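You operate a simulated robot arm through the tools that you are given. There is no shell and no other tool.

Carry out the task below with a simulated robot arm. There is one attempt and no reset: what you move stays moved.

JOB
Clamp the can in the black fixture, screw the grey knob tight into the cover, then unclamp.

Only the result counts: the job must be done as asked and must still hold three seconds after the hand-in. Knocking over, shifting, dropping, spilling or breaking anything else fails it. Lids that push on must go on centred and level and be pressed home; caps that screw on are set level and turned clockwise until they are tight.

ROBOT AND FRAMES
A 7-joint arm with a two-finger parallel gripper, fixed in place. Base frame: the origin is at the foot of the arm, x ahead of it, y to its left, z up; the work surface is at about z = 780. Lengths are in mm, angles in degrees, forces in N, time in s.
With the tool pointing down near the work surface it reaches from about 440 to 920 mm from the base axis. Its first joint turns from -143.0 to 143.0 degrees. Payload 3 kg.
The TCP is the grasp point between the finger pads, 30 mm short of the fingertips. In the tool frame z runs along the fingers and y along their closing line. The gripper opens to 94 mm. The fingers are 28 mm wide and 10 mm thick; the gripper's body (50 by 96 mm) begins 55 mm behind the TCP.
Orientation is told as [roll, pitch, yaw] about the base's x, y, z axes, in that order, counted from this pose: with the fingers straight down and closing along the base's y, the tool's x points along the base's -x, its y along +y and its z along -z.

CONTROLS
- The arm moves only by the tool move_arm. Its argument "increments" is a list of rows, each an object of numbers (a shift or turn left out is 0, a gripper value left out holds the last): "fingers": the gripper command, from -1 (fully open) to 1 (shut), values between in proportion; "x", "y", "z": the shift along the tool's x, y, z in m; "rx", "ry", "rz": the turn, a rotation vector about the tool's x, y, z in degrees. In form: [{"fingers": .., "x": .., "y": .., "z": .., "rx": .., "ry": .., "rz": ..}, ...]. A call has 1 to 20 rows; each row shifts and turns the commanded pose from where the row before left it, along the tool's axes as they then stand. Each row takes 0.2 s and may step no farther than 50 mm and 8.6 degrees from the row before; otherwise, or with a gripper value out of range, the whole call is refused. A pose out of reach is approached as far as the arm can. The call stops where the force on the tool passes 40 N (or 10 N more than at its start, if that is more) or the arm is blocked; 0.2 s more then pass. The fingers move at their own pace (about 72 mm/s each) and stop on an object; they squeeze with about 36 N. The grip force told is the motor's: it shows also when the fingers shut on nothing. Time passes only in rows, and 0.2 s behind the last, so rows that do not move let the fingers close. The reply holds the time, the measured pose of the TCP, the force on the tool along the base axes, the opening and the grip force, in the units named above and with some noise, with the torque about the TCP (base axes, N m) and any sound that the robot's microphone picked up, and new pictures: "pictures" is both (left out), scene, wrist or none.
- Cameras (640 x 400 px; columns grow to the right, rows downward): "scene" is fixed at [215, -653.4, 1570]; the picture's right is [0.99, -0.13, 0.00], its down [-0.05, -0.42, -0.91] and it looks along [0.12, 0.90, -0.42] (base axes); focal length 364 px, centre (320, 200). "wrist" rides on the gripper at [76, 14, -102] in the tool frame; the picture's right is [-0.18, 0.98, 0.00], its down [-0.75, -0.14, -0.64] and it looks along [-0.63, -0.12, 0.77] (tool axes); focal length 243 px, centre (320, 200). There is no depth. A picture from a camera that has moved, and an enlarged one, comes with that camera's place and axes in the base frame and with its lens. The place of the scene camera against the robot may be out by one fixed shift of up to 12 mm in any direction.
- close_up(camera, box): a new picture of the part [left, top, right, bottom] of that camera's present view, enlarged. It takes no simulated time.
- job_done(): hands the job in; it is judged then, once.

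Nothing tells you positions but the pictures and the camera data. Unless the task says otherwise, let go and move clear before handing in.

The tools are called as a command line: name --argument value ..., lists and objects as JSON in quotes. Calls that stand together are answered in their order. move_arm: Moves the arm, as the interface text tells. Its arguments: {"type":"object","properties":{"increments":{"type":"array","items":{"type":"object","properties":{"fingers":{"type":"number"},"x":{"type":"number"},"y":{"type":"number"},"z":{"type":"number"},"rx":{"type":"number"},"ry":{"type":"number"},"rz":{"type":"number"}}}},"pictures":{"type":"string","enum":["both","scene","wrist","none"]}},"required":["increments"]} The other tools are called the same way: close_up (camera, box) takes an enlarged picture of a part of a camera's view; job_done () hands the job in.

At the start:

```text
t: 0.0
eef_pos: [226.1, 508.3, 1147.4]
tool_rot: [0.0, 0.0, -0.1]
force: [-0.6, -0.3, -0.3]
torque: [0.01, 0.05, 0.02]
width: 93.7
gripper_force: 0.1
```

scene: 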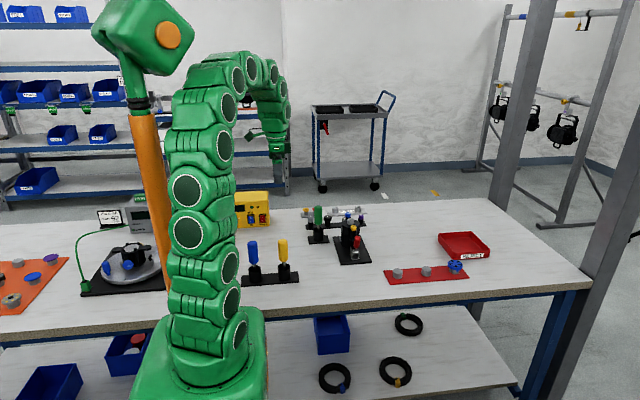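
wrist: 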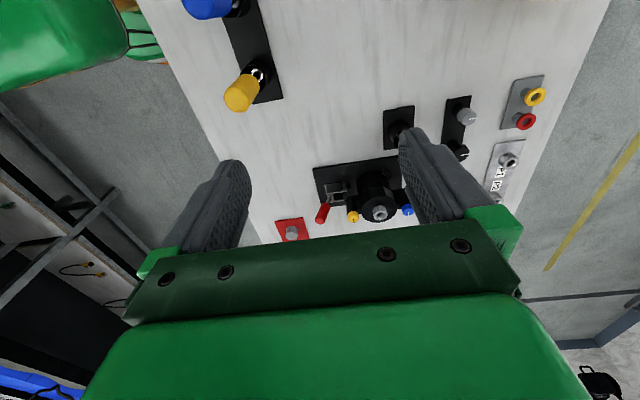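

I see a bench with several fixtures; I need a closer look to find the can, the black fixture, the cover and the grey knob.

close_up --camera "scene" --box '[290, 195, 500, 295]'

close_up --camera "scene" --box '[300, 195, 380, 275]'

close_up --camera "wrist" --box '[260, 70, 560, 250]'

close_up --camera "scene" --box '[0, 180, 180, 320]'

```text
3.05 times, centred on (395, 245) of scene
camera zoom: at [215.0, -653.4, 1570.0], right [0.99, -0.13, 0.0], down [-0.05, -0.42, -0.91], along [0.12, 0.9, -0.42], focal length 1111 px, centre (91, 63)
```

zoom: 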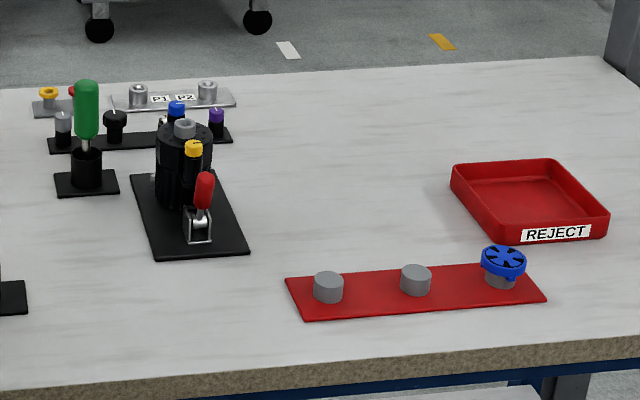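

```text
5.00 times, centred on (340, 235) of scene
camera zoom: at [215.0, -653.4, 1570.0], right [0.99, -0.13, 0.0], down [-0.05, -0.42, -0.91], along [0.12, 0.9, -0.42], focal length 1823 px, centre (220, 25)
```

zoom: 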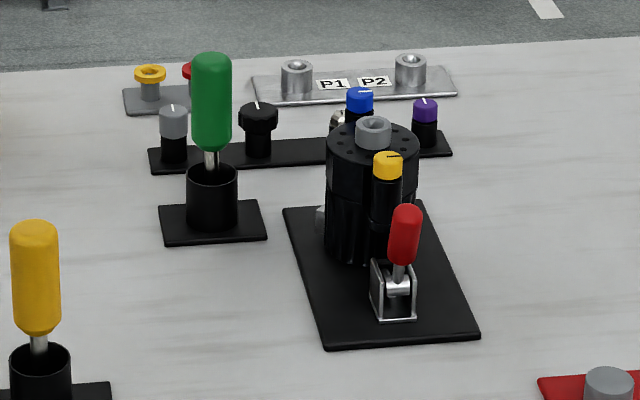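

```text
2.13 times, centred on (410, 160) of wrist
camera zoom: at [151.4, 522.7, 1249.4], right [0.18, 0.98, 0.0], down [0.75, -0.14, 0.64], along [0.63, -0.12, -0.77], focal length 518 px, centre (128, 285)
```

zoom: 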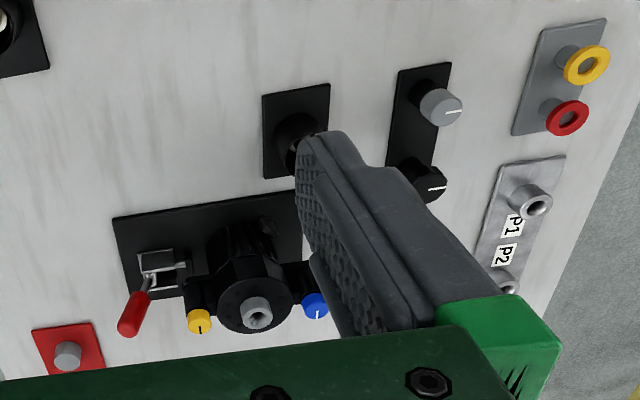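

```text
2.86 times, centred on (90, 250) of scene
camera zoom: at [215.0, -653.4, 1570.0], right [0.99, -0.13, 0.0], down [-0.05, -0.42, -0.91], along [0.12, 0.9, -0.42], focal length 1042 px, centre (977, 57)
```

zoom: 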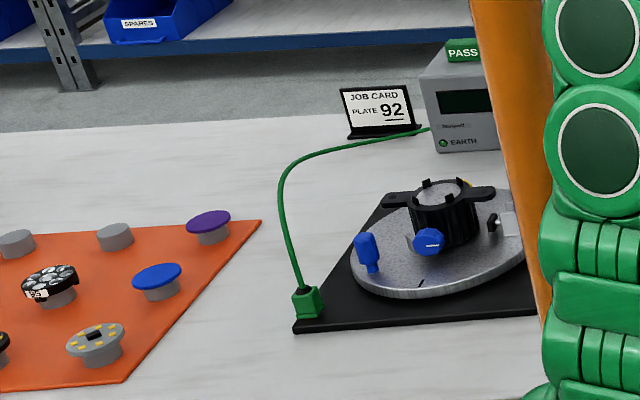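

The black fixture with a red toggle lever, which holds a can with a black cover and a grey bush, is near [507, 543]. A rack of knobs, one of them grey, is behind it near [360, 730]. I'll move the wrist camera to look closer.

move_arm --increments '[{"fingers": -1, "x": -0.04, "y": 0.01, "z": 0.02}, {"x": -0.04, "y": 0.01, "z": 0.02}, {"x": -0.04, "y": 0.01, "z": 0.02}, {"x": -0.03, "y": 0.0, "z": 0.02}, {}]'

```text
t: 1.2
eef_pos: [376.6, 539.2, 1068.3]
tool_rot: [0.1, 0.1, 0.0]
force: [0.3, -1.1, -0.3]
torque: [-0.02, 0.0, 0.0]
width: 94.3
gripper_force: 0.0
camera wrist: at [301.0, 552.7, 1171.3], right [0.18, 0.98, 0.0], down [0.75, -0.14, 0.64], along [0.63, -0.12, -0.77], focal length 243 px, centre (320, 200)
```

scene: 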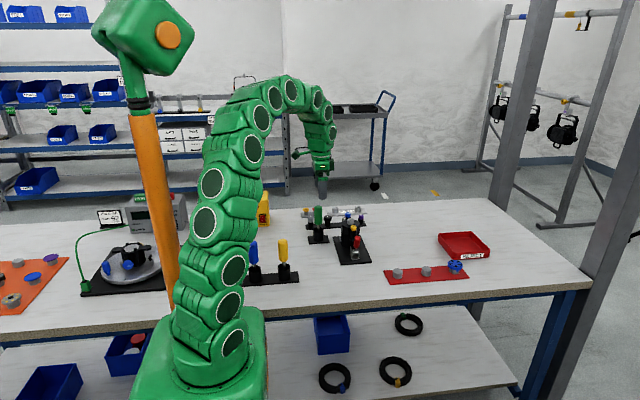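
wrist: 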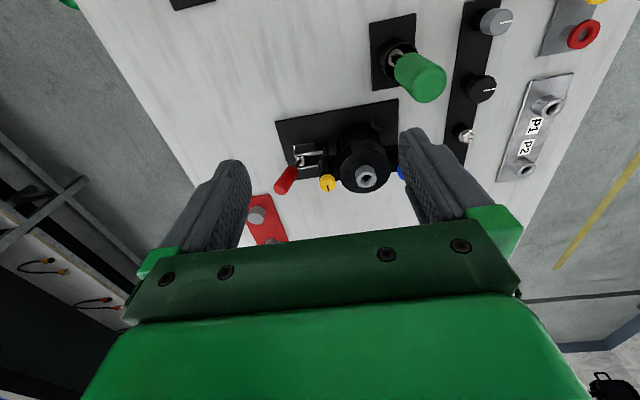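

close_up --camera "wrist" --box '[260, 80, 430, 200]'

close_up --camera "wrist" --box '[430, 0, 610, 190]'

close_up --camera "scene" --box '[295, 200, 375, 250]'

close_up --camera "scene" --box '[320, 215, 384, 270]'

```text
3.33 times, centred on (345, 140) of wrist
camera zoom: at [301.0, 552.7, 1171.3], right [0.18, 0.98, 0.0], down [0.75, -0.14, 0.64], along [0.63, -0.12, -0.77], focal length 809 px, centre (237, 400)
```

zoom: 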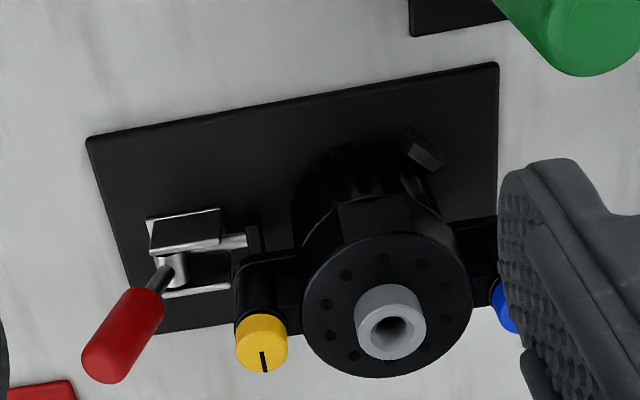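

```text
2.11 times, centred on (520, 95) of wrist
camera zoom: at [301.0, 552.7, 1171.3], right [0.18, 0.98, 0.0], down [0.75, -0.14, 0.64], along [0.63, -0.12, -0.77], focal length 511 px, centre (-101, 421)
```

zoom: 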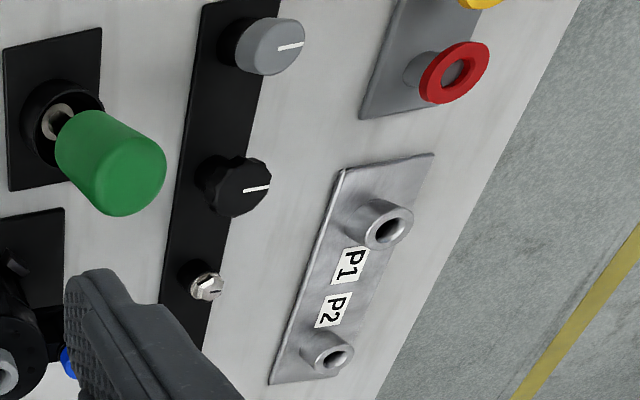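

```text
8.00 times, centred on (335, 225) of scene
camera zoom: at [215.0, -653.4, 1570.0], right [0.99, -0.13, 0.0], down [-0.05, -0.42, -0.91], along [0.12, 0.9, -0.42], focal length 2916 px, centre (200, 0)
```

zoom: 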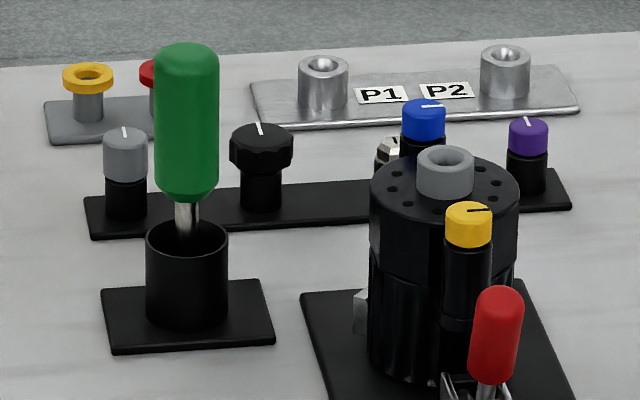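

```text
7.27 times, centred on (352, 242) of scene
camera zoom: at [215.0, -653.4, 1570.0], right [0.99, -0.13, 0.0], down [-0.05, -0.42, -0.91], along [0.12, 0.9, -0.42], focal length 2651 px, centre (87, -109)
```

zoom: 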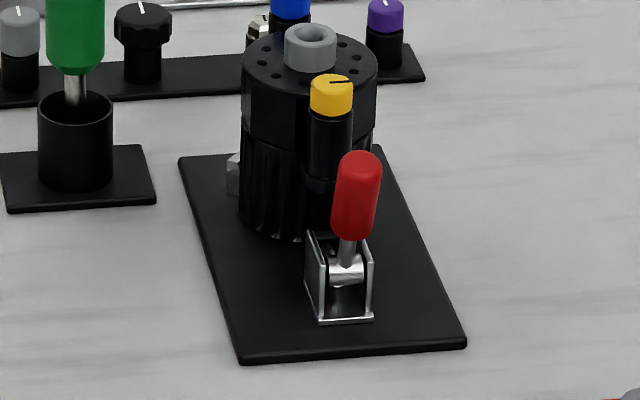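

The can carries the cover with a grey bush at about [501, 580, 885]. The toggle clamp is near [500, 483], and its red handle leans toward -y. I'll move in for a closer look at the clamp linkage.

move_arm --increments '[{"x": -0.01, "y": -0.012, "z": 0.045}, {"x": -0.01, "y": -0.012, "z": 0.045}, {"x": -0.01, "y": -0.01, "z": 0.043}, {}]' --pictures "wrist"

close_up --camera "wrist" --box '[230, 80, 420, 200]'

```text
t: 2.2
eef_pos: [406.9, 504.8, 932.4]
tool_rot: [0.0, 0.0, 0.0]
force: [-1.3, -0.4, -0.3]
torque: [0.0, -0.02, 0.01]
width: 94.2
gripper_force: 0.0
camera wrist: at [331.6, 519.5, 1035.4], right [0.18, 0.98, 0.0], down [0.75, -0.14, 0.64], along [0.63, -0.12, -0.77], focal length 243 px, centre (320, 200)
```

wrist: 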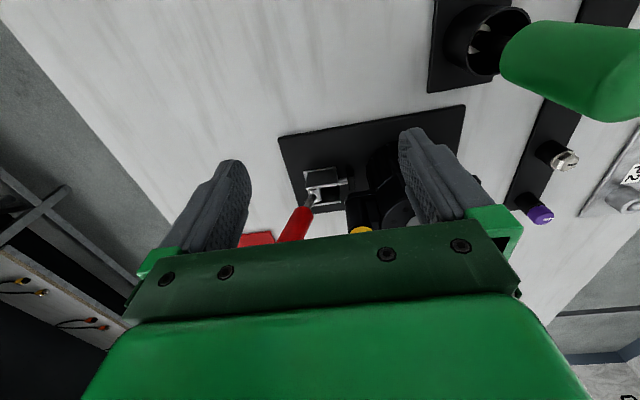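

```text
3.33 times, centred on (325, 140) of wrist
camera zoom: at [331.6, 519.5, 1035.4], right [0.18, 0.98, 0.0], down [0.75, -0.14, 0.64], along [0.63, -0.12, -0.77], focal length 809 px, centre (303, 400)
```

zoom: 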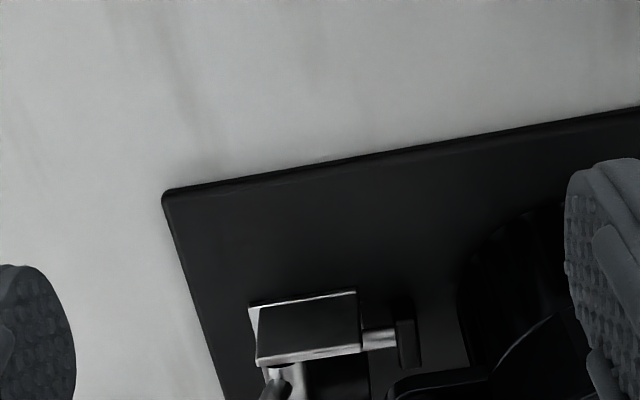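

The plunger pad stands off from the can, so the clamp is open. I'll tilt the hand for a more horizontal view of the linkage before pushing anything.

move_arm --increments '[{"x": 0.01, "y": -0.007, "z": 0.03}, {"x": 0.01, "y": -0.007, "z": 0.03}, {"ry": -7}, {"ry": -7}, {"ry": -7}, {"ry": -7}, {"ry": -7}, {}]' --pictures "both"

close_up --camera "wrist" --box '[230, 80, 430, 230]'

```text
t: 4.0
eef_pos: [386.3, 491.0, 871.6]
tool_rot: [0.0, -35.0, 0.1]
force: [-0.7, 0.5, 0.0]
torque: [0.01, 0.0, 0.03]
width: 93.8
gripper_force: 0.2
camera wrist: at [266.5, 504.5, 913.9], right [0.15, 0.98, 0.11], down [0.25, -0.14, 0.96], along [0.96, -0.12, -0.26], focal length 243 px, centre (320, 200)
```

scene: 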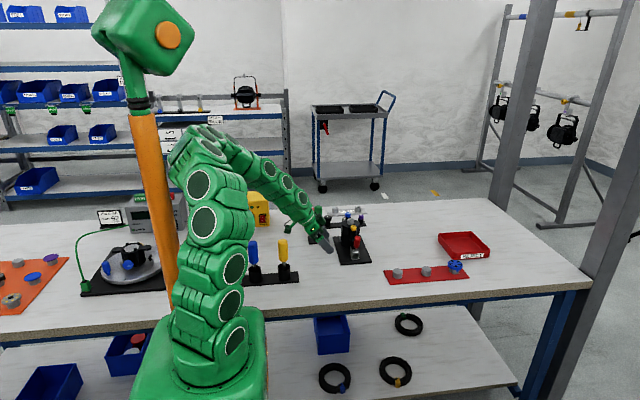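
wrist: 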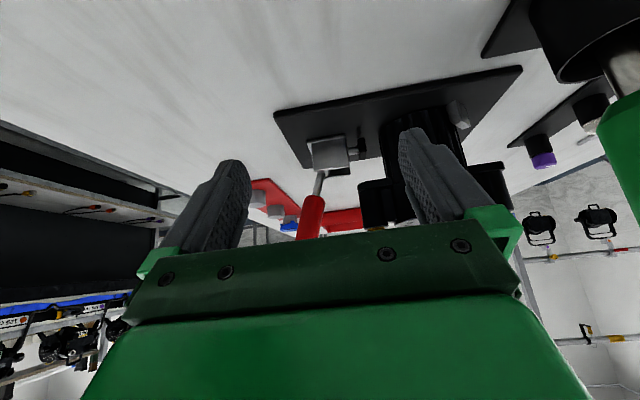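

```text
2.67 times, centred on (330, 155) of wrist
camera zoom: at [266.5, 504.5, 913.9], right [0.15, 0.98, 0.11], down [0.25, -0.14, 0.96], along [0.96, -0.12, -0.26], focal length 647 px, centre (293, 320)
```

zoom: 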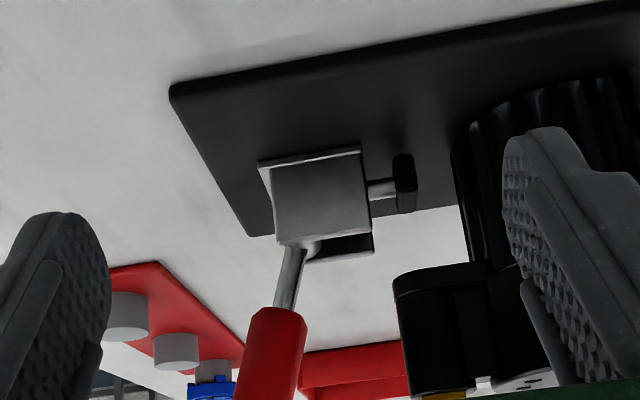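

The clamp is open and its handle leans slightly away from the can (toward -y). I'll bring the hand vertical again and look down on the handle tip to locate it.

move_arm --increments '[{"x": -0.0265, "z": -0.038}, {"x": -0.0265, "z": -0.038}, {"ry": 7}, {"ry": 7}, {"ry": 7}, {"ry": 7}, {"ry": 7}, {"x": -0.042, "y": -0.011}, {"x": -0.042, "y": -0.01}, {}]' --pictures "wrist"

close_up --camera "wrist" --box '[240, 90, 420, 220]'

```text
t: 6.2
eef_pos: [471.3, 471.0, 965.3]
tool_rot: [0.0, 0.0, 0.0]
force: [-0.6, -0.4, -0.1]
torque: [0.03, 0.0, 0.01]
width: 94.4
gripper_force: 0.1
camera wrist: at [395.8, 485.1, 1067.9], right [0.18, 0.98, 0.0], down [0.75, -0.14, 0.64], along [0.63, -0.12, -0.77], focal length 243 px, centre (320, 200)
```

wrist: 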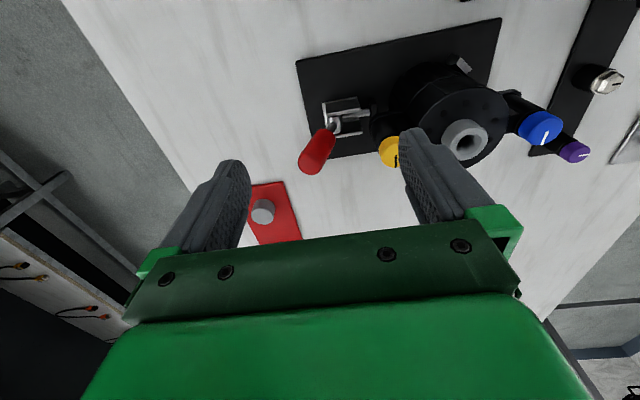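

```text
3.08 times, centred on (330, 155) of wrist
camera zoom: at [395.8, 485.1, 1067.9], right [0.18, 0.98, 0.0], down [0.75, -0.14, 0.64], along [0.63, -0.12, -0.77], focal length 746 px, centre (289, 338)
```

zoom: 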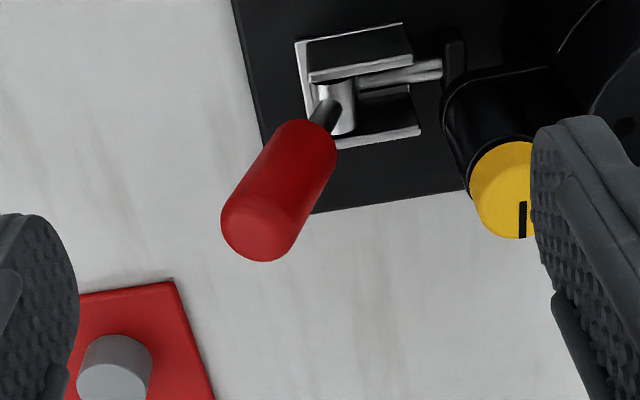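

The handle tip is at about [494, 460, 902], its pivot is near [503, 484, 818], and the bush top is at about [500, 581, 886]. I'll straddle the handle with half-open fingers so I can test gently which way it moves.

move_arm --increments '[{"fingers": 0.0, "x": -0.024, "y": -0.007}, {}, {}, {"z": 0.02}]' --pictures "wrist"

close_up --camera "wrist" --box '[240, 90, 420, 220]'

```text
t: 7.2
eef_pos: [496.0, 463.5, 944.5]
tool_rot: [0.0, -0.1, 0.0]
force: [1.2, 0.7, 0.4]
torque: [-0.03, -0.02, 0.01]
width: 46.9
gripper_force: 0.1
camera wrist: at [420.8, 478.1, 1047.6], right [0.18, 0.98, 0.0], down [0.75, -0.14, 0.64], along [0.63, -0.12, -0.77], focal length 243 px, centre (320, 200)
```

wrist: 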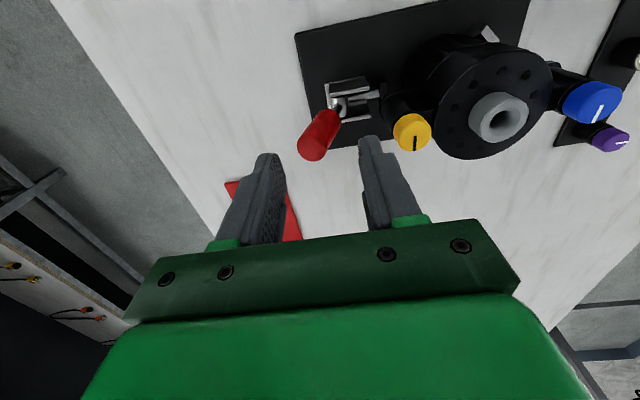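

```text
3.08 times, centred on (330, 155) of wrist
camera zoom: at [420.8, 478.1, 1047.6], right [0.18, 0.98, 0.0], down [0.75, -0.14, 0.64], along [0.63, -0.12, -0.77], focal length 746 px, centre (289, 338)
```

zoom: 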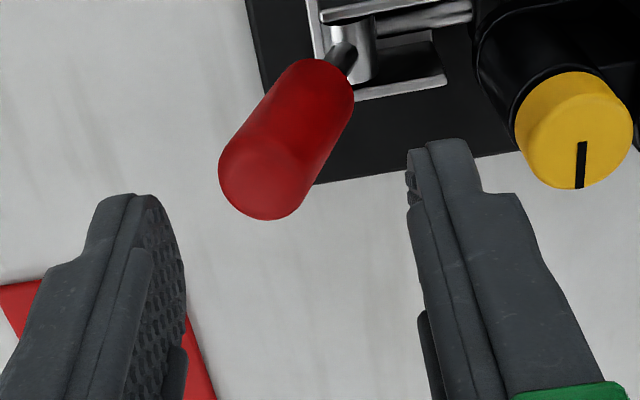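

The handle tip sits between the fingers as planned, so I'll go down around it and then nudge gently toward the can.

move_arm --increments '[{"z": 0.015}, {"z": 0.015}, {"z": 0.01}, {}]' --pictures "none"

move_arm --increments '[{"y": 0.003}, {"y": 0.003}, {"y": 0.002}, {"y": 0.002}, {"y": 0.002}]' --pictures "wrist"

```text
t: 8.2
eef_pos: [493.9, 463.6, 905.3]
tool_rot: [0.0, 0.0, 0.0]
force: [-0.7, -0.7, 0.4]
torque: [-0.01, 0.02, 0.01]
width: 47.2
gripper_force: 0.0
```

```text
t: 9.4
eef_pos: [494.0, 474.4, 905.8]
tool_rot: [0.0, 0.0, -0.1]
force: [0.6, -11.3, 4.4]
torque: [-0.27, -0.04, -0.05]
width: 53.5
gripper_force: 6.1
camera wrist: at [419.9, 488.2, 1009.2], right [0.18, 0.98, 0.0], down [0.75, -0.14, 0.64], along [0.63, -0.12, -0.77], focal length 243 px, centre (320, 200)
```

wrist: 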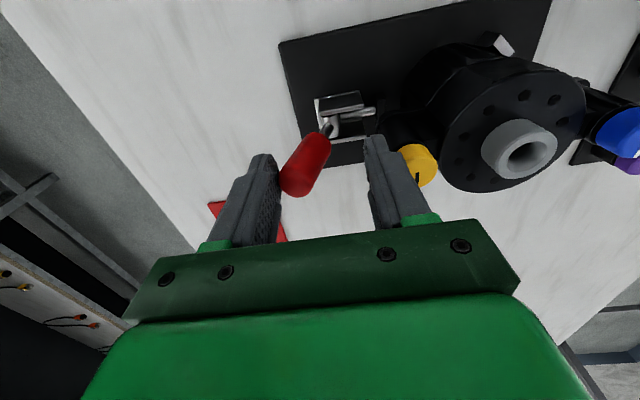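

Pushing toward the can meets firm resistance, so that looks like the stop. I'll try the other way.

move_arm --increments '[{"y": -0.008}, {"y": -0.008}, {"y": -0.005}, {"y": -0.003}, {"y": -0.003}, {"y": -0.003}]' --pictures "wrist"

```text
t: 10.8
eef_pos: [494.0, 444.7, 907.2]
tool_rot: [0.0, 0.0, 0.0]
force: [0.1, 0.7, 0.2]
torque: [0.08, 0.0, 0.02]
width: 47.4
gripper_force: 1.2
camera wrist: at [418.9, 459.3, 1009.1], right [0.18, 0.98, 0.0], down [0.75, -0.14, 0.64], along [0.63, -0.12, -0.77], focal length 243 px, centre (320, 200)
```

wrist: 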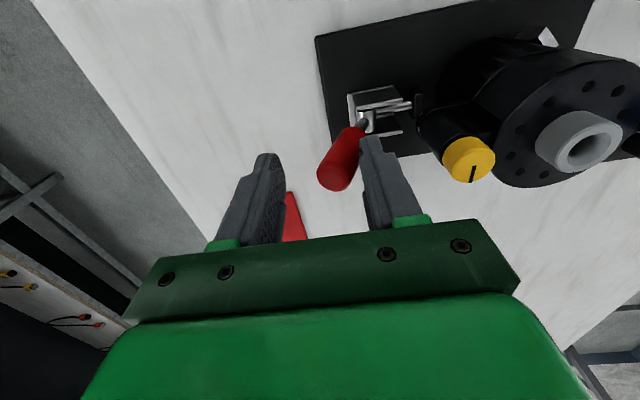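

move_arm --increments '[{"y": -0.003}, {"y": -0.003}, {"y": -0.003}, {"y": -0.003}]' --pictures "wrist"

```text
t: 11.8
eef_pos: [494.1, 432.5, 905.9]
tool_rot: [0.0, 0.0, -0.1]
force: [0.5, 1.2, -0.3]
torque: [0.04, -0.01, 0.01]
width: 47.7
gripper_force: 0.2
camera wrist: at [419.5, 446.2, 1009.4], right [0.18, 0.98, 0.0], down [0.75, -0.14, 0.64], along [0.63, -0.12, -0.77], focal length 243 px, centre (320, 200)
```

wrist: 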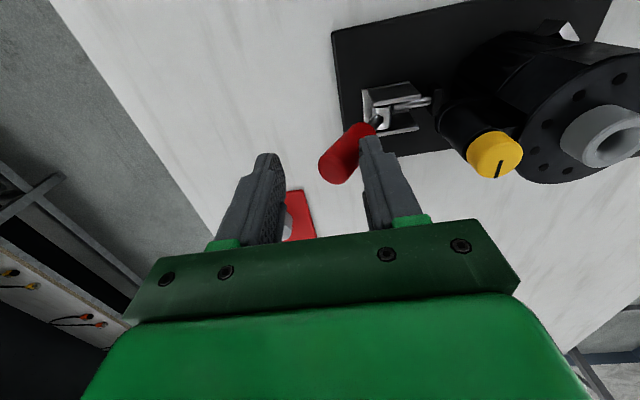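

The handle swings freely toward -y, so that is the clamping direction. I'll keep following it.

move_arm --increments '[{"y": -0.005}, {"y": -0.005}, {"y": -0.005}, {"y": -0.005}, {"y": -0.005}, {"y": -0.005}]' --pictures "both"

close_up --camera "wrist" --box '[260, 40, 480, 200]'

```text
t: 13.2
eef_pos: [493.9, 402.5, 905.5]
tool_rot: [0.1, 0.0, 0.0]
force: [-1.1, -0.9, 1.3]
torque: [0.01, 0.02, 0.03]
width: 47.2
gripper_force: 0.0
camera wrist: at [418.9, 416.9, 1009.0], right [0.18, 0.98, 0.0], down [0.75, -0.14, 0.64], along [0.63, -0.12, -0.77], focal length 243 px, centre (320, 200)
```

scene: 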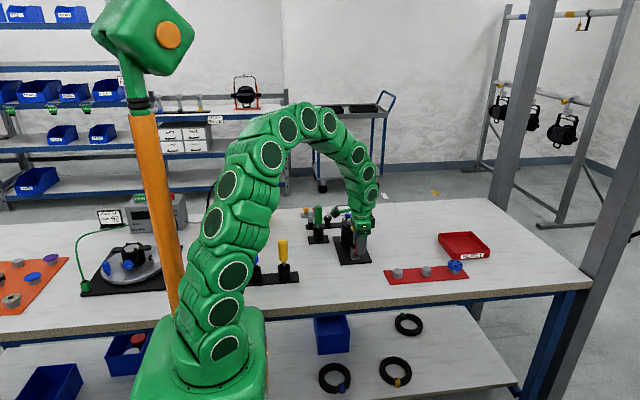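
wrist: 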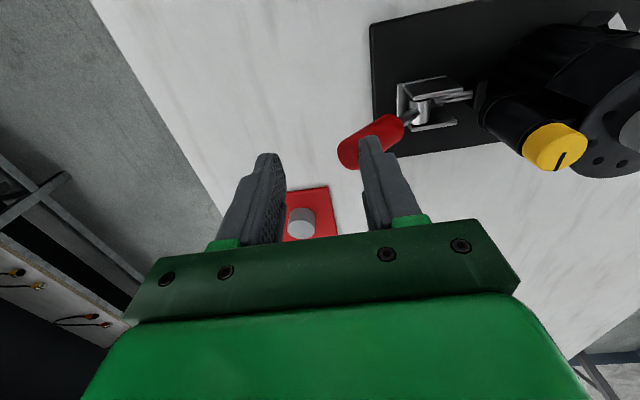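

```text
2.50 times, centred on (370, 120) of wrist
camera zoom: at [418.9, 416.9, 1009.0], right [0.18, 0.98, 0.0], down [0.75, -0.14, 0.64], along [0.63, -0.12, -0.77], focal length 606 px, centre (195, 400)
```

zoom: 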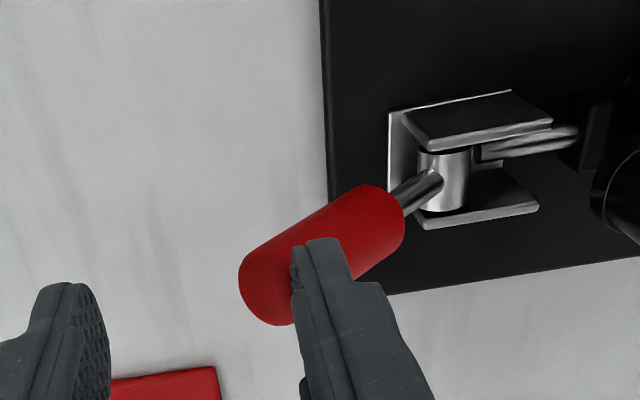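

The handle is now about 48° over. I'll lift, close the fingers and push it down from above.

move_arm --increments '[{"z": -0.02}, {"z": -0.01, "fingers": 1}, {"y": 0.015}, {"y": 0.015}, {}, {}]' --pictures "wrist"

close_up --camera "wrist" --box '[240, 60, 460, 220]'

```text
t: 14.6
eef_pos: [494.3, 432.7, 936.5]
tool_rot: [0.0, 0.0, 0.1]
force: [0.2, -0.2, -0.1]
torque: [0.0, -0.01, 0.01]
width: 0.2
gripper_force: 32.6
camera wrist: at [418.8, 447.4, 1039.5], right [0.18, 0.98, 0.0], down [0.75, -0.14, 0.64], along [0.63, -0.12, -0.77], focal length 243 px, centre (320, 200)
```

wrist: 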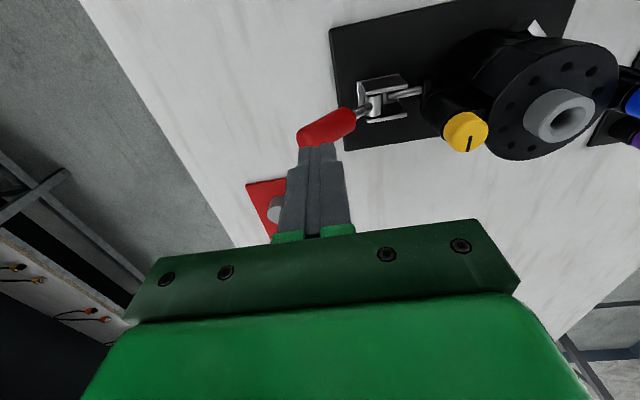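

```text
2.50 times, centred on (350, 140) of wrist
camera zoom: at [418.8, 447.4, 1039.5], right [0.18, 0.98, 0.0], down [0.75, -0.14, 0.64], along [0.63, -0.12, -0.77], focal length 606 px, centre (245, 350)
```

zoom: 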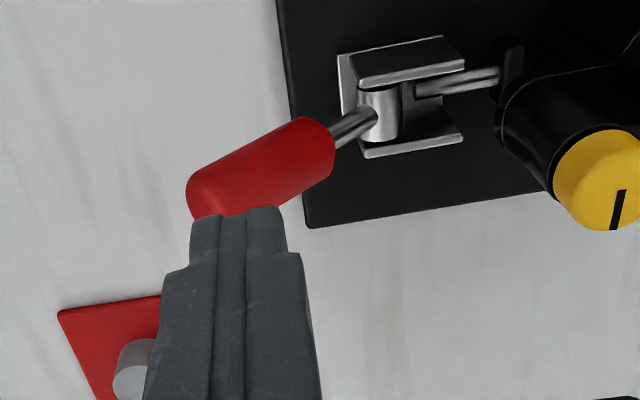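

move_arm --increments '[{"x": -0.003, "z": 0.012}, {"z": 0.01}, {"z": 0.006}, {"z": 0.006}, {"z": 0.006}, {"z": 0.006}, {"z": 0.006}]' --pictures "wrist"

close_up --camera "wrist" --box '[240, 60, 460, 220]'

```text
t: 15.7
eef_pos: [497.6, 432.1, 902.6]
tool_rot: [-0.3, 0.0, 0.0]
force: [-1.3, -7.7, 6.7]
torque: [-0.26, 0.01, -0.04]
width: 0.0
gripper_force: 33.0
stopped in row 5: the force on the tool passed its limit at 49 N (the readings are from after the stop); the commanded pose is now the measured one
camera wrist: at [423.3, 445.2, 1004.9], right [0.18, 0.98, 0.0], down [0.75, -0.14, 0.64], along [0.63, -0.12, -0.77], focal length 243 px, centre (320, 200)
```

wrist: 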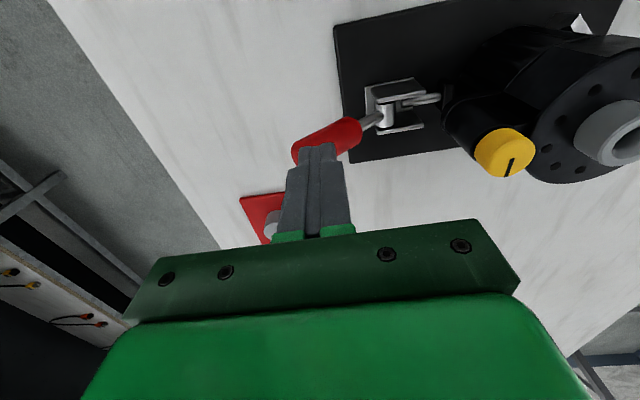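

```text
2.50 times, centred on (350, 140) of wrist
camera zoom: at [423.3, 445.2, 1004.9], right [0.18, 0.98, 0.0], down [0.75, -0.14, 0.64], along [0.63, -0.12, -0.77], focal length 606 px, centre (245, 350)
```

zoom: 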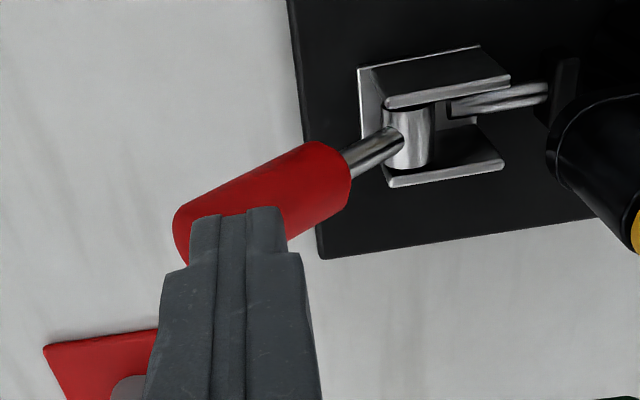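

The contact force says the fingers landed on the handle's end cap instead of its upper side. I'll lift, shift toward the pivot, and push diagonally down along the handle's arc.

move_arm --increments '[{"z": -0.025}, {"y": 0.015}, {"y": 0.017}, {"z": 0.015}, {"z": 0.01}]' --pictures "wrist"

close_up --camera "wrist" --box '[220, 40, 440, 200]'

```text
t: 16.9
eef_pos: [498.5, 461.8, 901.4]
tool_rot: [-0.2, 0.1, 0.0]
force: [0.5, -0.4, 1.0]
torque: [0.03, -0.01, 0.0]
width: 0.0
gripper_force: 32.8
camera wrist: at [423.1, 478.1, 1005.0], right [0.18, 0.98, 0.0], down [0.75, -0.14, 0.64], along [0.63, -0.12, -0.77], focal length 243 px, centre (320, 200)
```

wrist: 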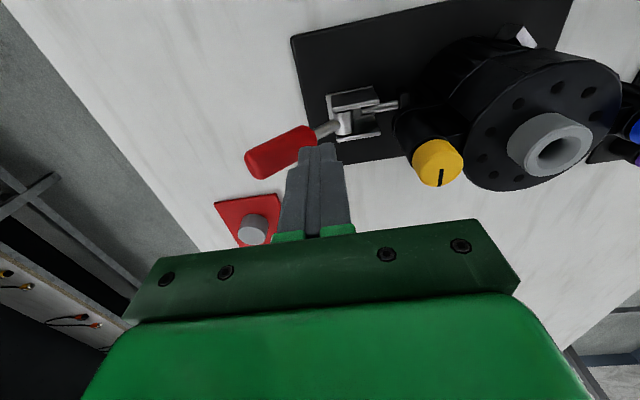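

```text
2.50 times, centred on (330, 120) of wrist
camera zoom: at [423.1, 478.1, 1005.0], right [0.18, 0.98, 0.0], down [0.75, -0.14, 0.64], along [0.63, -0.12, -0.77], focal length 606 px, centre (295, 400)
```

zoom: 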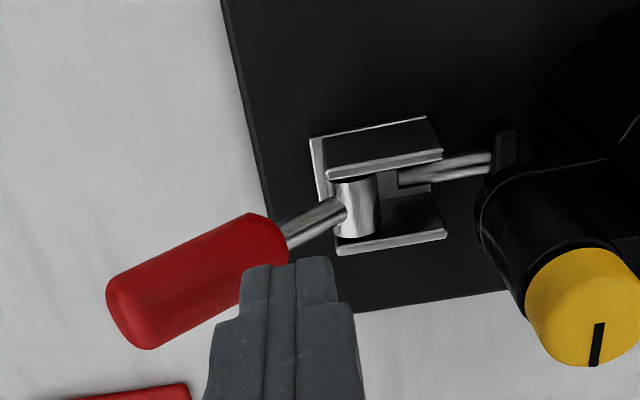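

move_arm --increments '[{"y": -0.002, "z": 0.004}, {"y": -0.002, "z": 0.004}, {"y": -0.003, "z": 0.004}, {"y": -0.003, "z": 0.004}, {"y": -0.003, "z": 0.004}]' --pictures "wrist"

close_up --camera "wrist" --box '[220, 40, 440, 200]'

```text
t: 18.1
eef_pos: [499.4, 450.3, 882.3]
tool_rot: [-0.1, 0.0, -0.1]
force: [2.1, 0.8, 0.5]
torque: [0.02, -0.05, 0.0]
width: 0.3
gripper_force: 33.3
camera wrist: at [423.5, 464.6, 984.7], right [0.18, 0.98, 0.0], down [0.75, -0.14, 0.64], along [0.63, -0.12, -0.77], focal length 243 px, centre (320, 200)
```

wrist: 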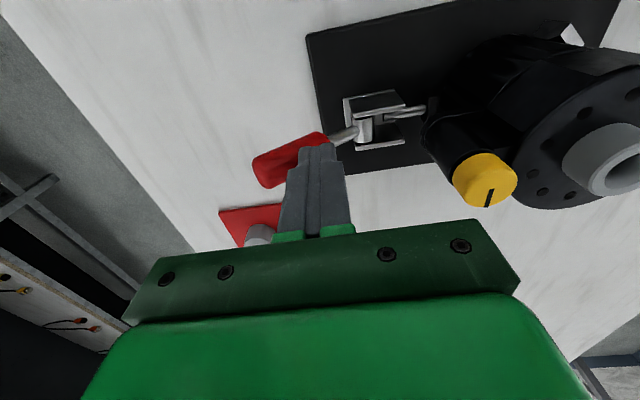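

```text
2.50 times, centred on (330, 120) of wrist
camera zoom: at [423.5, 464.6, 984.7], right [0.18, 0.98, 0.0], down [0.75, -0.14, 0.64], along [0.63, -0.12, -0.77], focal length 606 px, centre (295, 400)
```

zoom: 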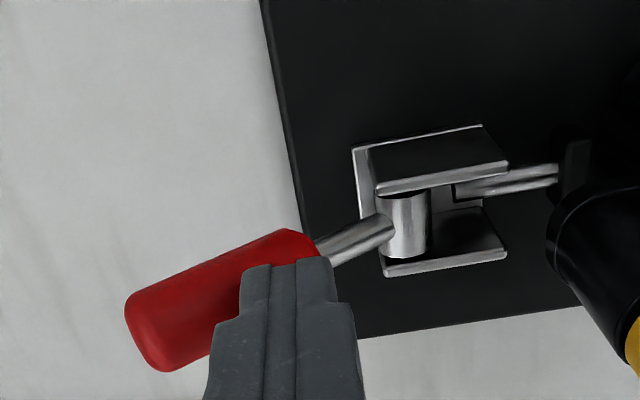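

The handle is going down with little force, so I'll continue.

move_arm --increments '[{"y": -0.002, "z": 0.004}, {"y": -0.002, "z": 0.004}, {"y": -0.002, "z": 0.004}, {"y": -0.002, "z": 0.004}]' --pictures "wrist"

close_up --camera "wrist" --box '[240, 40, 460, 200]'

```text
t: 19.1
eef_pos: [497.9, 440.2, 866.6]
tool_rot: [-0.3, 0.1, 0.0]
force: [-0.1, 0.2, 1.3]
torque: [0.0, -0.03, -0.01]
width: 0.0
gripper_force: 33.3
camera wrist: at [423.4, 456.2, 968.6], right [0.18, 0.98, 0.0], down [0.75, -0.14, 0.64], along [0.63, -0.12, -0.77], focal length 243 px, centre (320, 200)
```

wrist: 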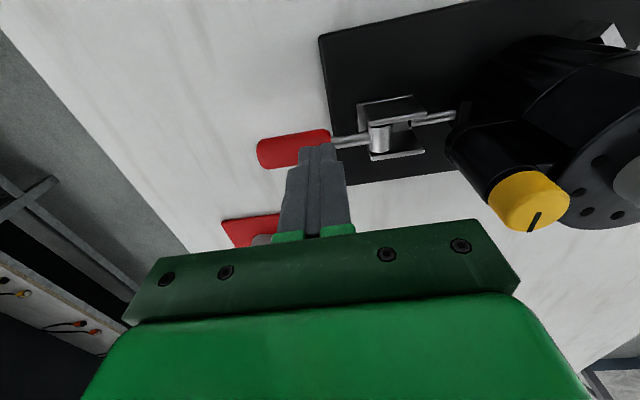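

```text
2.50 times, centred on (350, 120) of wrist
camera zoom: at [423.4, 456.2, 968.6], right [0.18, 0.98, 0.0], down [0.75, -0.14, 0.64], along [0.63, -0.12, -0.77], focal length 606 px, centre (245, 400)
```

zoom: 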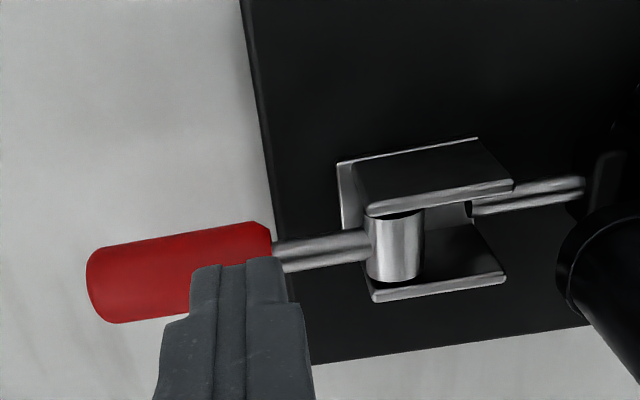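

move_arm --increments '[{"y": -0.001, "z": 0.003}, {"z": 0.003}, {"z": 0.003}, {"z": 0.002}]' --pictures "wrist"

close_up --camera "wrist" --box '[240, 40, 460, 200]'

```text
t: 20.1
eef_pos: [498.6, 440.9, 855.4]
tool_rot: [-0.1, 0.1, 0.1]
force: [0.4, -0.6, 0.6]
torque: [-0.01, 0.03, -0.02]
width: 0.0
gripper_force: 33.3
camera wrist: at [423.4, 455.8, 958.6], right [0.18, 0.98, 0.0], down [0.75, -0.14, 0.64], along [0.63, -0.12, -0.77], focal length 243 px, centre (320, 200)
```

wrist: 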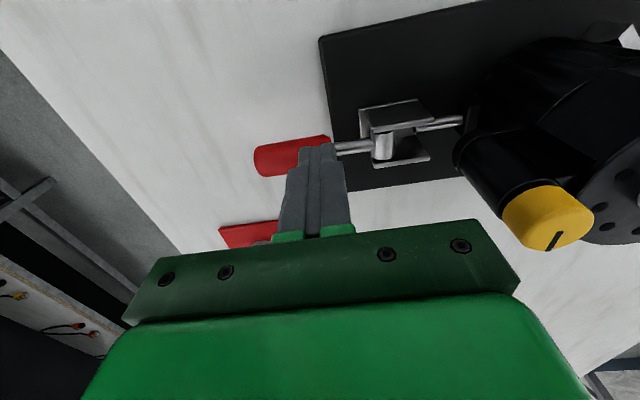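

```text
2.50 times, centred on (350, 120) of wrist
camera zoom: at [423.4, 455.8, 958.6], right [0.18, 0.98, 0.0], down [0.75, -0.14, 0.64], along [0.63, -0.12, -0.77], focal length 606 px, centre (245, 400)
```

zoom: 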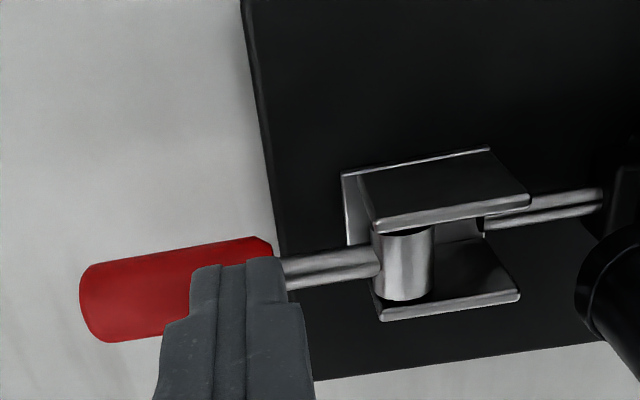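

move_arm --increments '[{"z": 0.003}, {"z": 0.002}, {"z": 0.002}, {"z": 0.002}]' --pictures "wrist"

close_up --camera "wrist" --box '[240, 40, 460, 200]'

```text
t: 20.6
eef_pos: [498.2, 442.4, 855.0]
tool_rot: [-0.1, -0.1, 0.0]
force: [-6.2, -6.3, 14.9]
torque: [-0.14, 0.14, 0.0]
width: 0.2
gripper_force: 33.2
stopped in row 2: the force on the tool passed its limit at 48 N (the readings are from after the stop); the commanded pose is now the measured one
camera wrist: at [423.3, 455.7, 957.6], right [0.18, 0.98, 0.0], down [0.75, -0.14, 0.64], along [0.63, -0.12, -0.77], focal length 243 px, centre (320, 200)
```

wrist: 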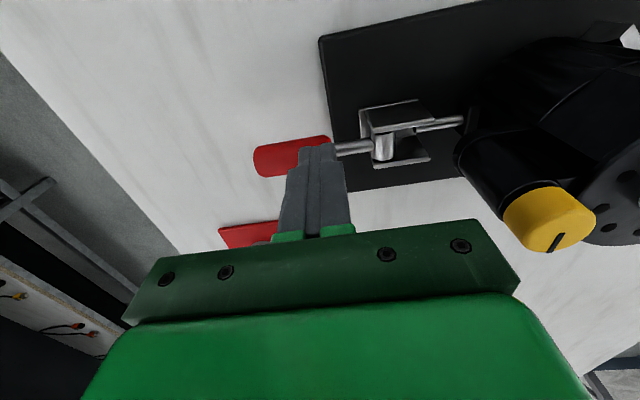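

```text
2.50 times, centred on (350, 120) of wrist
camera zoom: at [423.3, 455.7, 957.6], right [0.18, 0.98, 0.0], down [0.75, -0.14, 0.64], along [0.63, -0.12, -0.77], focal length 606 px, centre (245, 400)
```

zoom: 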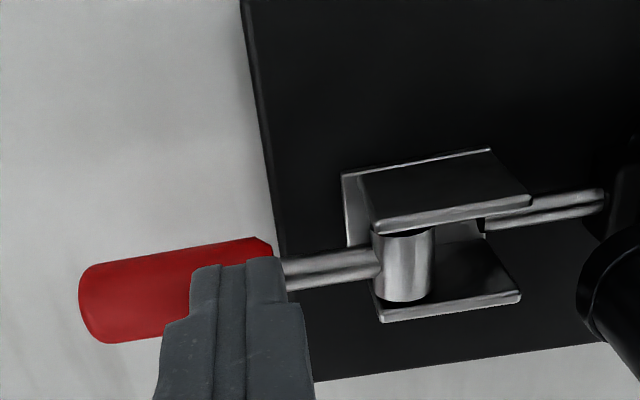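

The handle is hard against its stop in the down position. I'll lift clear and check the pad against the can.

move_arm --increments '[{"z": -0.03}, {"z": -0.05}, {"z": -0.05, "x": 0.03, "y": 0.03}, {"x": 0.03, "y": 0.04, "fingers": -1}, {}, {}]' --pictures "both"

close_up --camera "wrist" --box '[240, 60, 460, 220]'

close_up --camera "scene" --box '[310, 200, 390, 270]'

```text
refused: row 3 steps farther than a row can; nothing moved
```

```text
2.50 times, centred on (350, 140) of wrist
camera zoom: at [423.3, 455.7, 957.6], right [0.18, 0.98, 0.0], down [0.75, -0.14, 0.64], along [0.63, -0.12, -0.77], focal length 606 px, centre (245, 350)
```

zoom: 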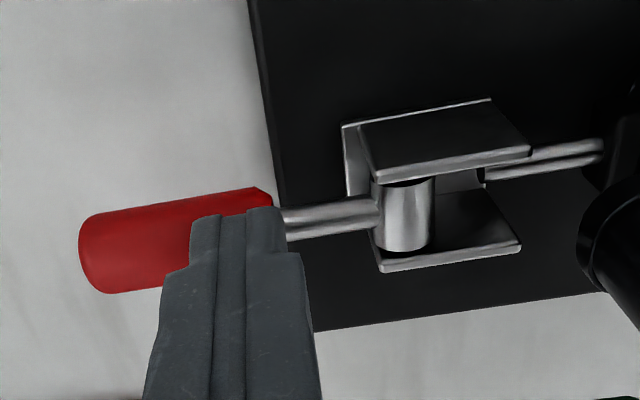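

```text
5.71 times, centred on (350, 235) of scene
camera zoom: at [215.0, -653.4, 1570.0], right [0.99, -0.13, 0.0], down [-0.05, -0.42, -0.91], along [0.12, 0.9, -0.42], focal length 2083 px, centre (149, 0)
```

zoom: 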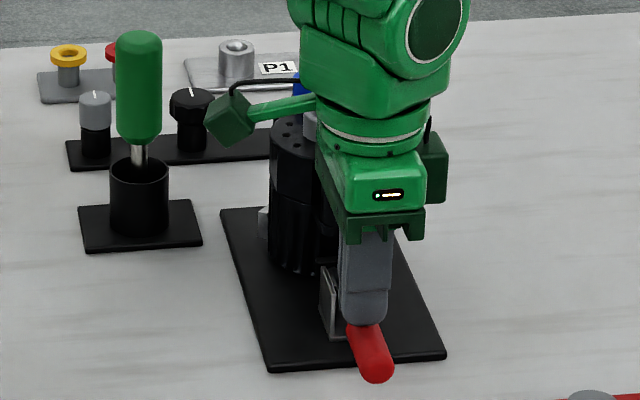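

move_arm --increments '[{"z": -0.03}, {"z": -0.049}, {"z": -0.035, "x": 0.02, "y": 0.02}, {"x": 0.02, "y": 0.04, "fingers": -1}, {}, {}]' --pictures "both"

close_up --camera "wrist" --box '[240, 60, 460, 220]'

close_up --camera "scene" --box '[310, 200, 390, 270]'

```text
t: 21.9
eef_pos: [458.6, 502.2, 967.0]
tool_rot: [-0.2, 0.0, 0.0]
force: [0.2, 0.4, 0.1]
torque: [-0.02, 0.02, 0.0]
width: 94.1
gripper_force: 0.0
camera wrist: at [383.6, 516.2, 1069.8], right [0.18, 0.98, 0.0], down [0.75, -0.14, 0.64], along [0.63, -0.12, -0.77], focal length 243 px, centre (320, 200)
```

scene: 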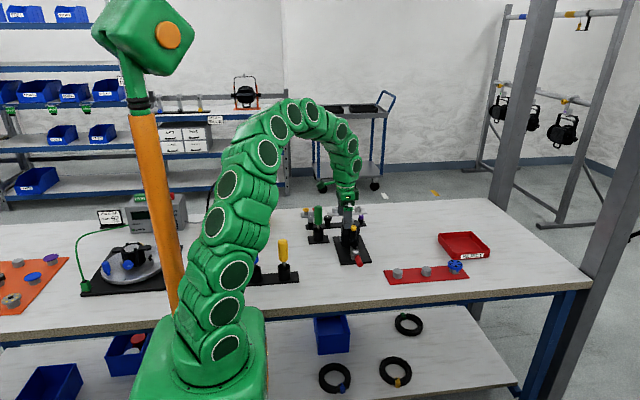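
wrist: 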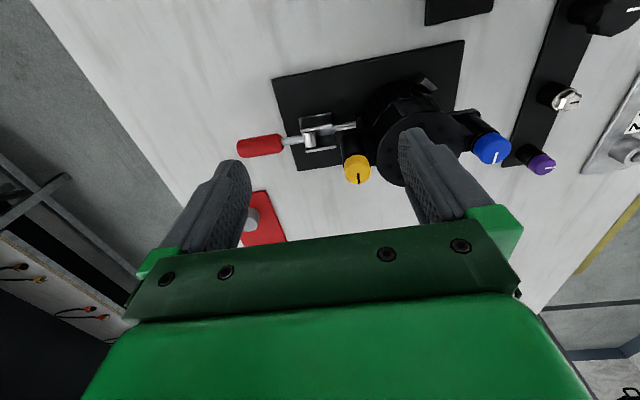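

```text
2.50 times, centred on (350, 140) of wrist
camera zoom: at [383.6, 516.2, 1069.8], right [0.18, 0.98, 0.0], down [0.75, -0.14, 0.64], along [0.63, -0.12, -0.77], focal length 606 px, centre (245, 350)
```

zoom: 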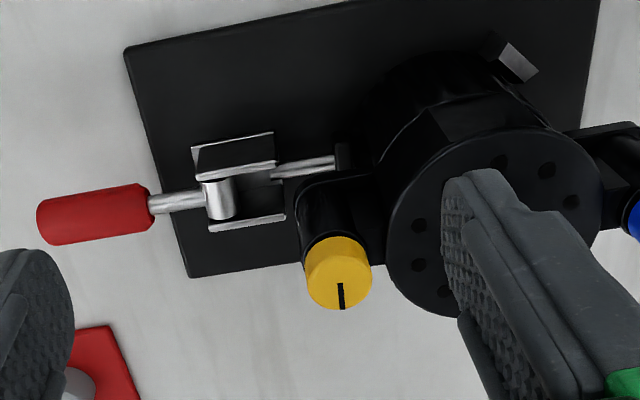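

```text
5.71 times, centred on (350, 235) of scene
camera zoom: at [215.0, -653.4, 1570.0], right [0.99, -0.13, 0.0], down [-0.05, -0.42, -0.91], along [0.12, 0.9, -0.42], focal length 2083 px, centre (149, 0)
```

zoom: 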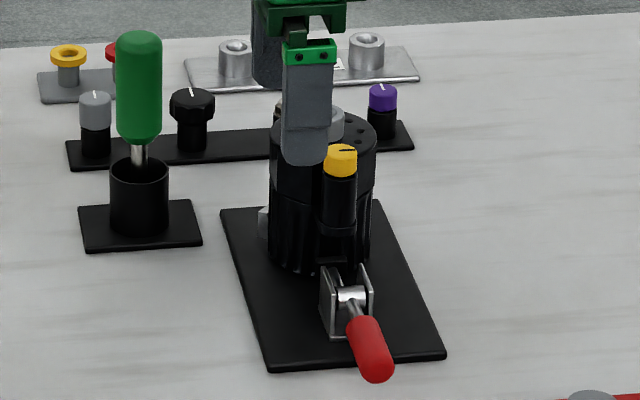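

The clamp is holding with its handle down. Next I'll rise and go look at the grey knob in the rack, near [358, 746, 830].

move_arm --increments '[{"z": -0.045}, {"z": -0.045}, {"x": 0.026, "y": 0.04}, {"x": 0.026, "y": 0.04}, {"x": 0.026, "y": 0.04}, {"x": 0.026, "y": 0.04}, {"x": 0.02, "y": 0.038}, {}]' --pictures "wrist"

close_up --camera "wrist" --box '[280, 60, 500, 220]'

```text
t: 23.8
eef_pos: [332.6, 703.2, 1058.9]
tool_rot: [-0.1, 0.0, 0.0]
force: [0.4, 0.5, -0.5]
torque: [-0.01, -0.03, 0.02]
width: 94.2
gripper_force: 0.1
camera wrist: at [258.7, 717.5, 1161.0], right [0.18, 0.98, 0.0], down [0.75, -0.14, 0.64], along [0.63, -0.12, -0.77], focal length 243 px, centre (320, 200)
```

wrist: 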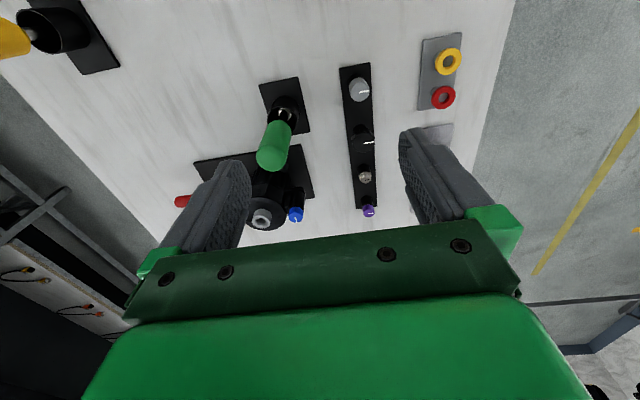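

```text
2.50 times, centred on (390, 140) of wrist
camera zoom: at [258.7, 717.5, 1161.0], right [0.18, 0.98, 0.0], down [0.75, -0.14, 0.64], along [0.63, -0.12, -0.77], focal length 606 px, centre (145, 350)
```

zoom: 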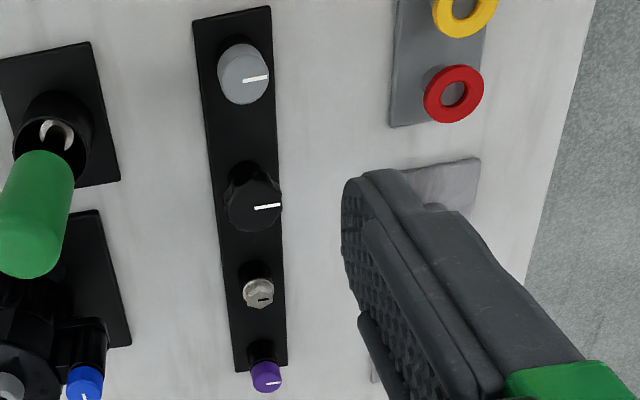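

move_arm --increments '[{"x": -0.01, "y": 0.022, "z": 0.04}, {"x": -0.01, "y": 0.022, "z": 0.04}, {"z": 0.03, "fingers": -0.2}, {}, {}]' --pictures "wrist"

close_up --camera "wrist" --box '[240, 60, 440, 220]'

```text
t: 24.9
eef_pos: [355.2, 744.7, 946.9]
tool_rot: [-0.1, 0.1, 0.0]
force: [0.5, -0.2, 0.3]
torque: [0.03, 0.0, -0.01]
width: 56.1
gripper_force: 0.0
camera wrist: at [280.0, 760.0, 1049.9], right [0.18, 0.98, 0.0], down [0.75, -0.14, 0.64], along [0.63, -0.12, -0.77], focal length 243 px, centre (320, 200)
```

wrist: 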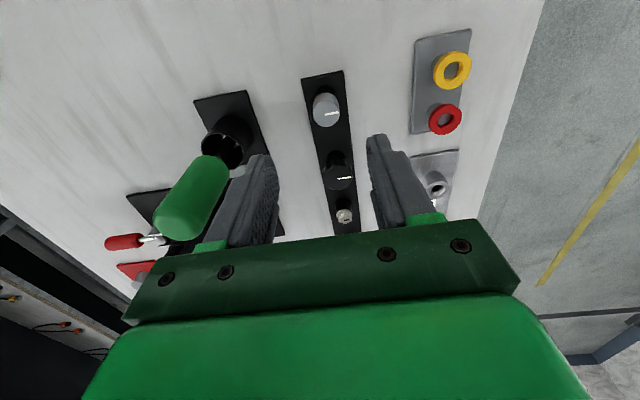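

```text
2.50 times, centred on (340, 140) of wrist
camera zoom: at [280.0, 760.0, 1049.9], right [0.18, 0.98, 0.0], down [0.75, -0.14, 0.64], along [0.63, -0.12, -0.77], focal length 606 px, centre (270, 350)
```

zoom: 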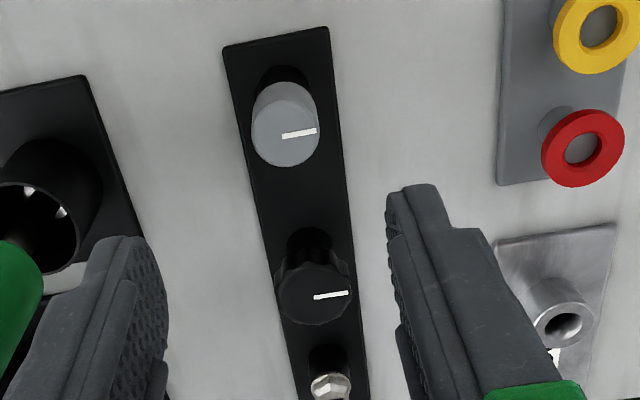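

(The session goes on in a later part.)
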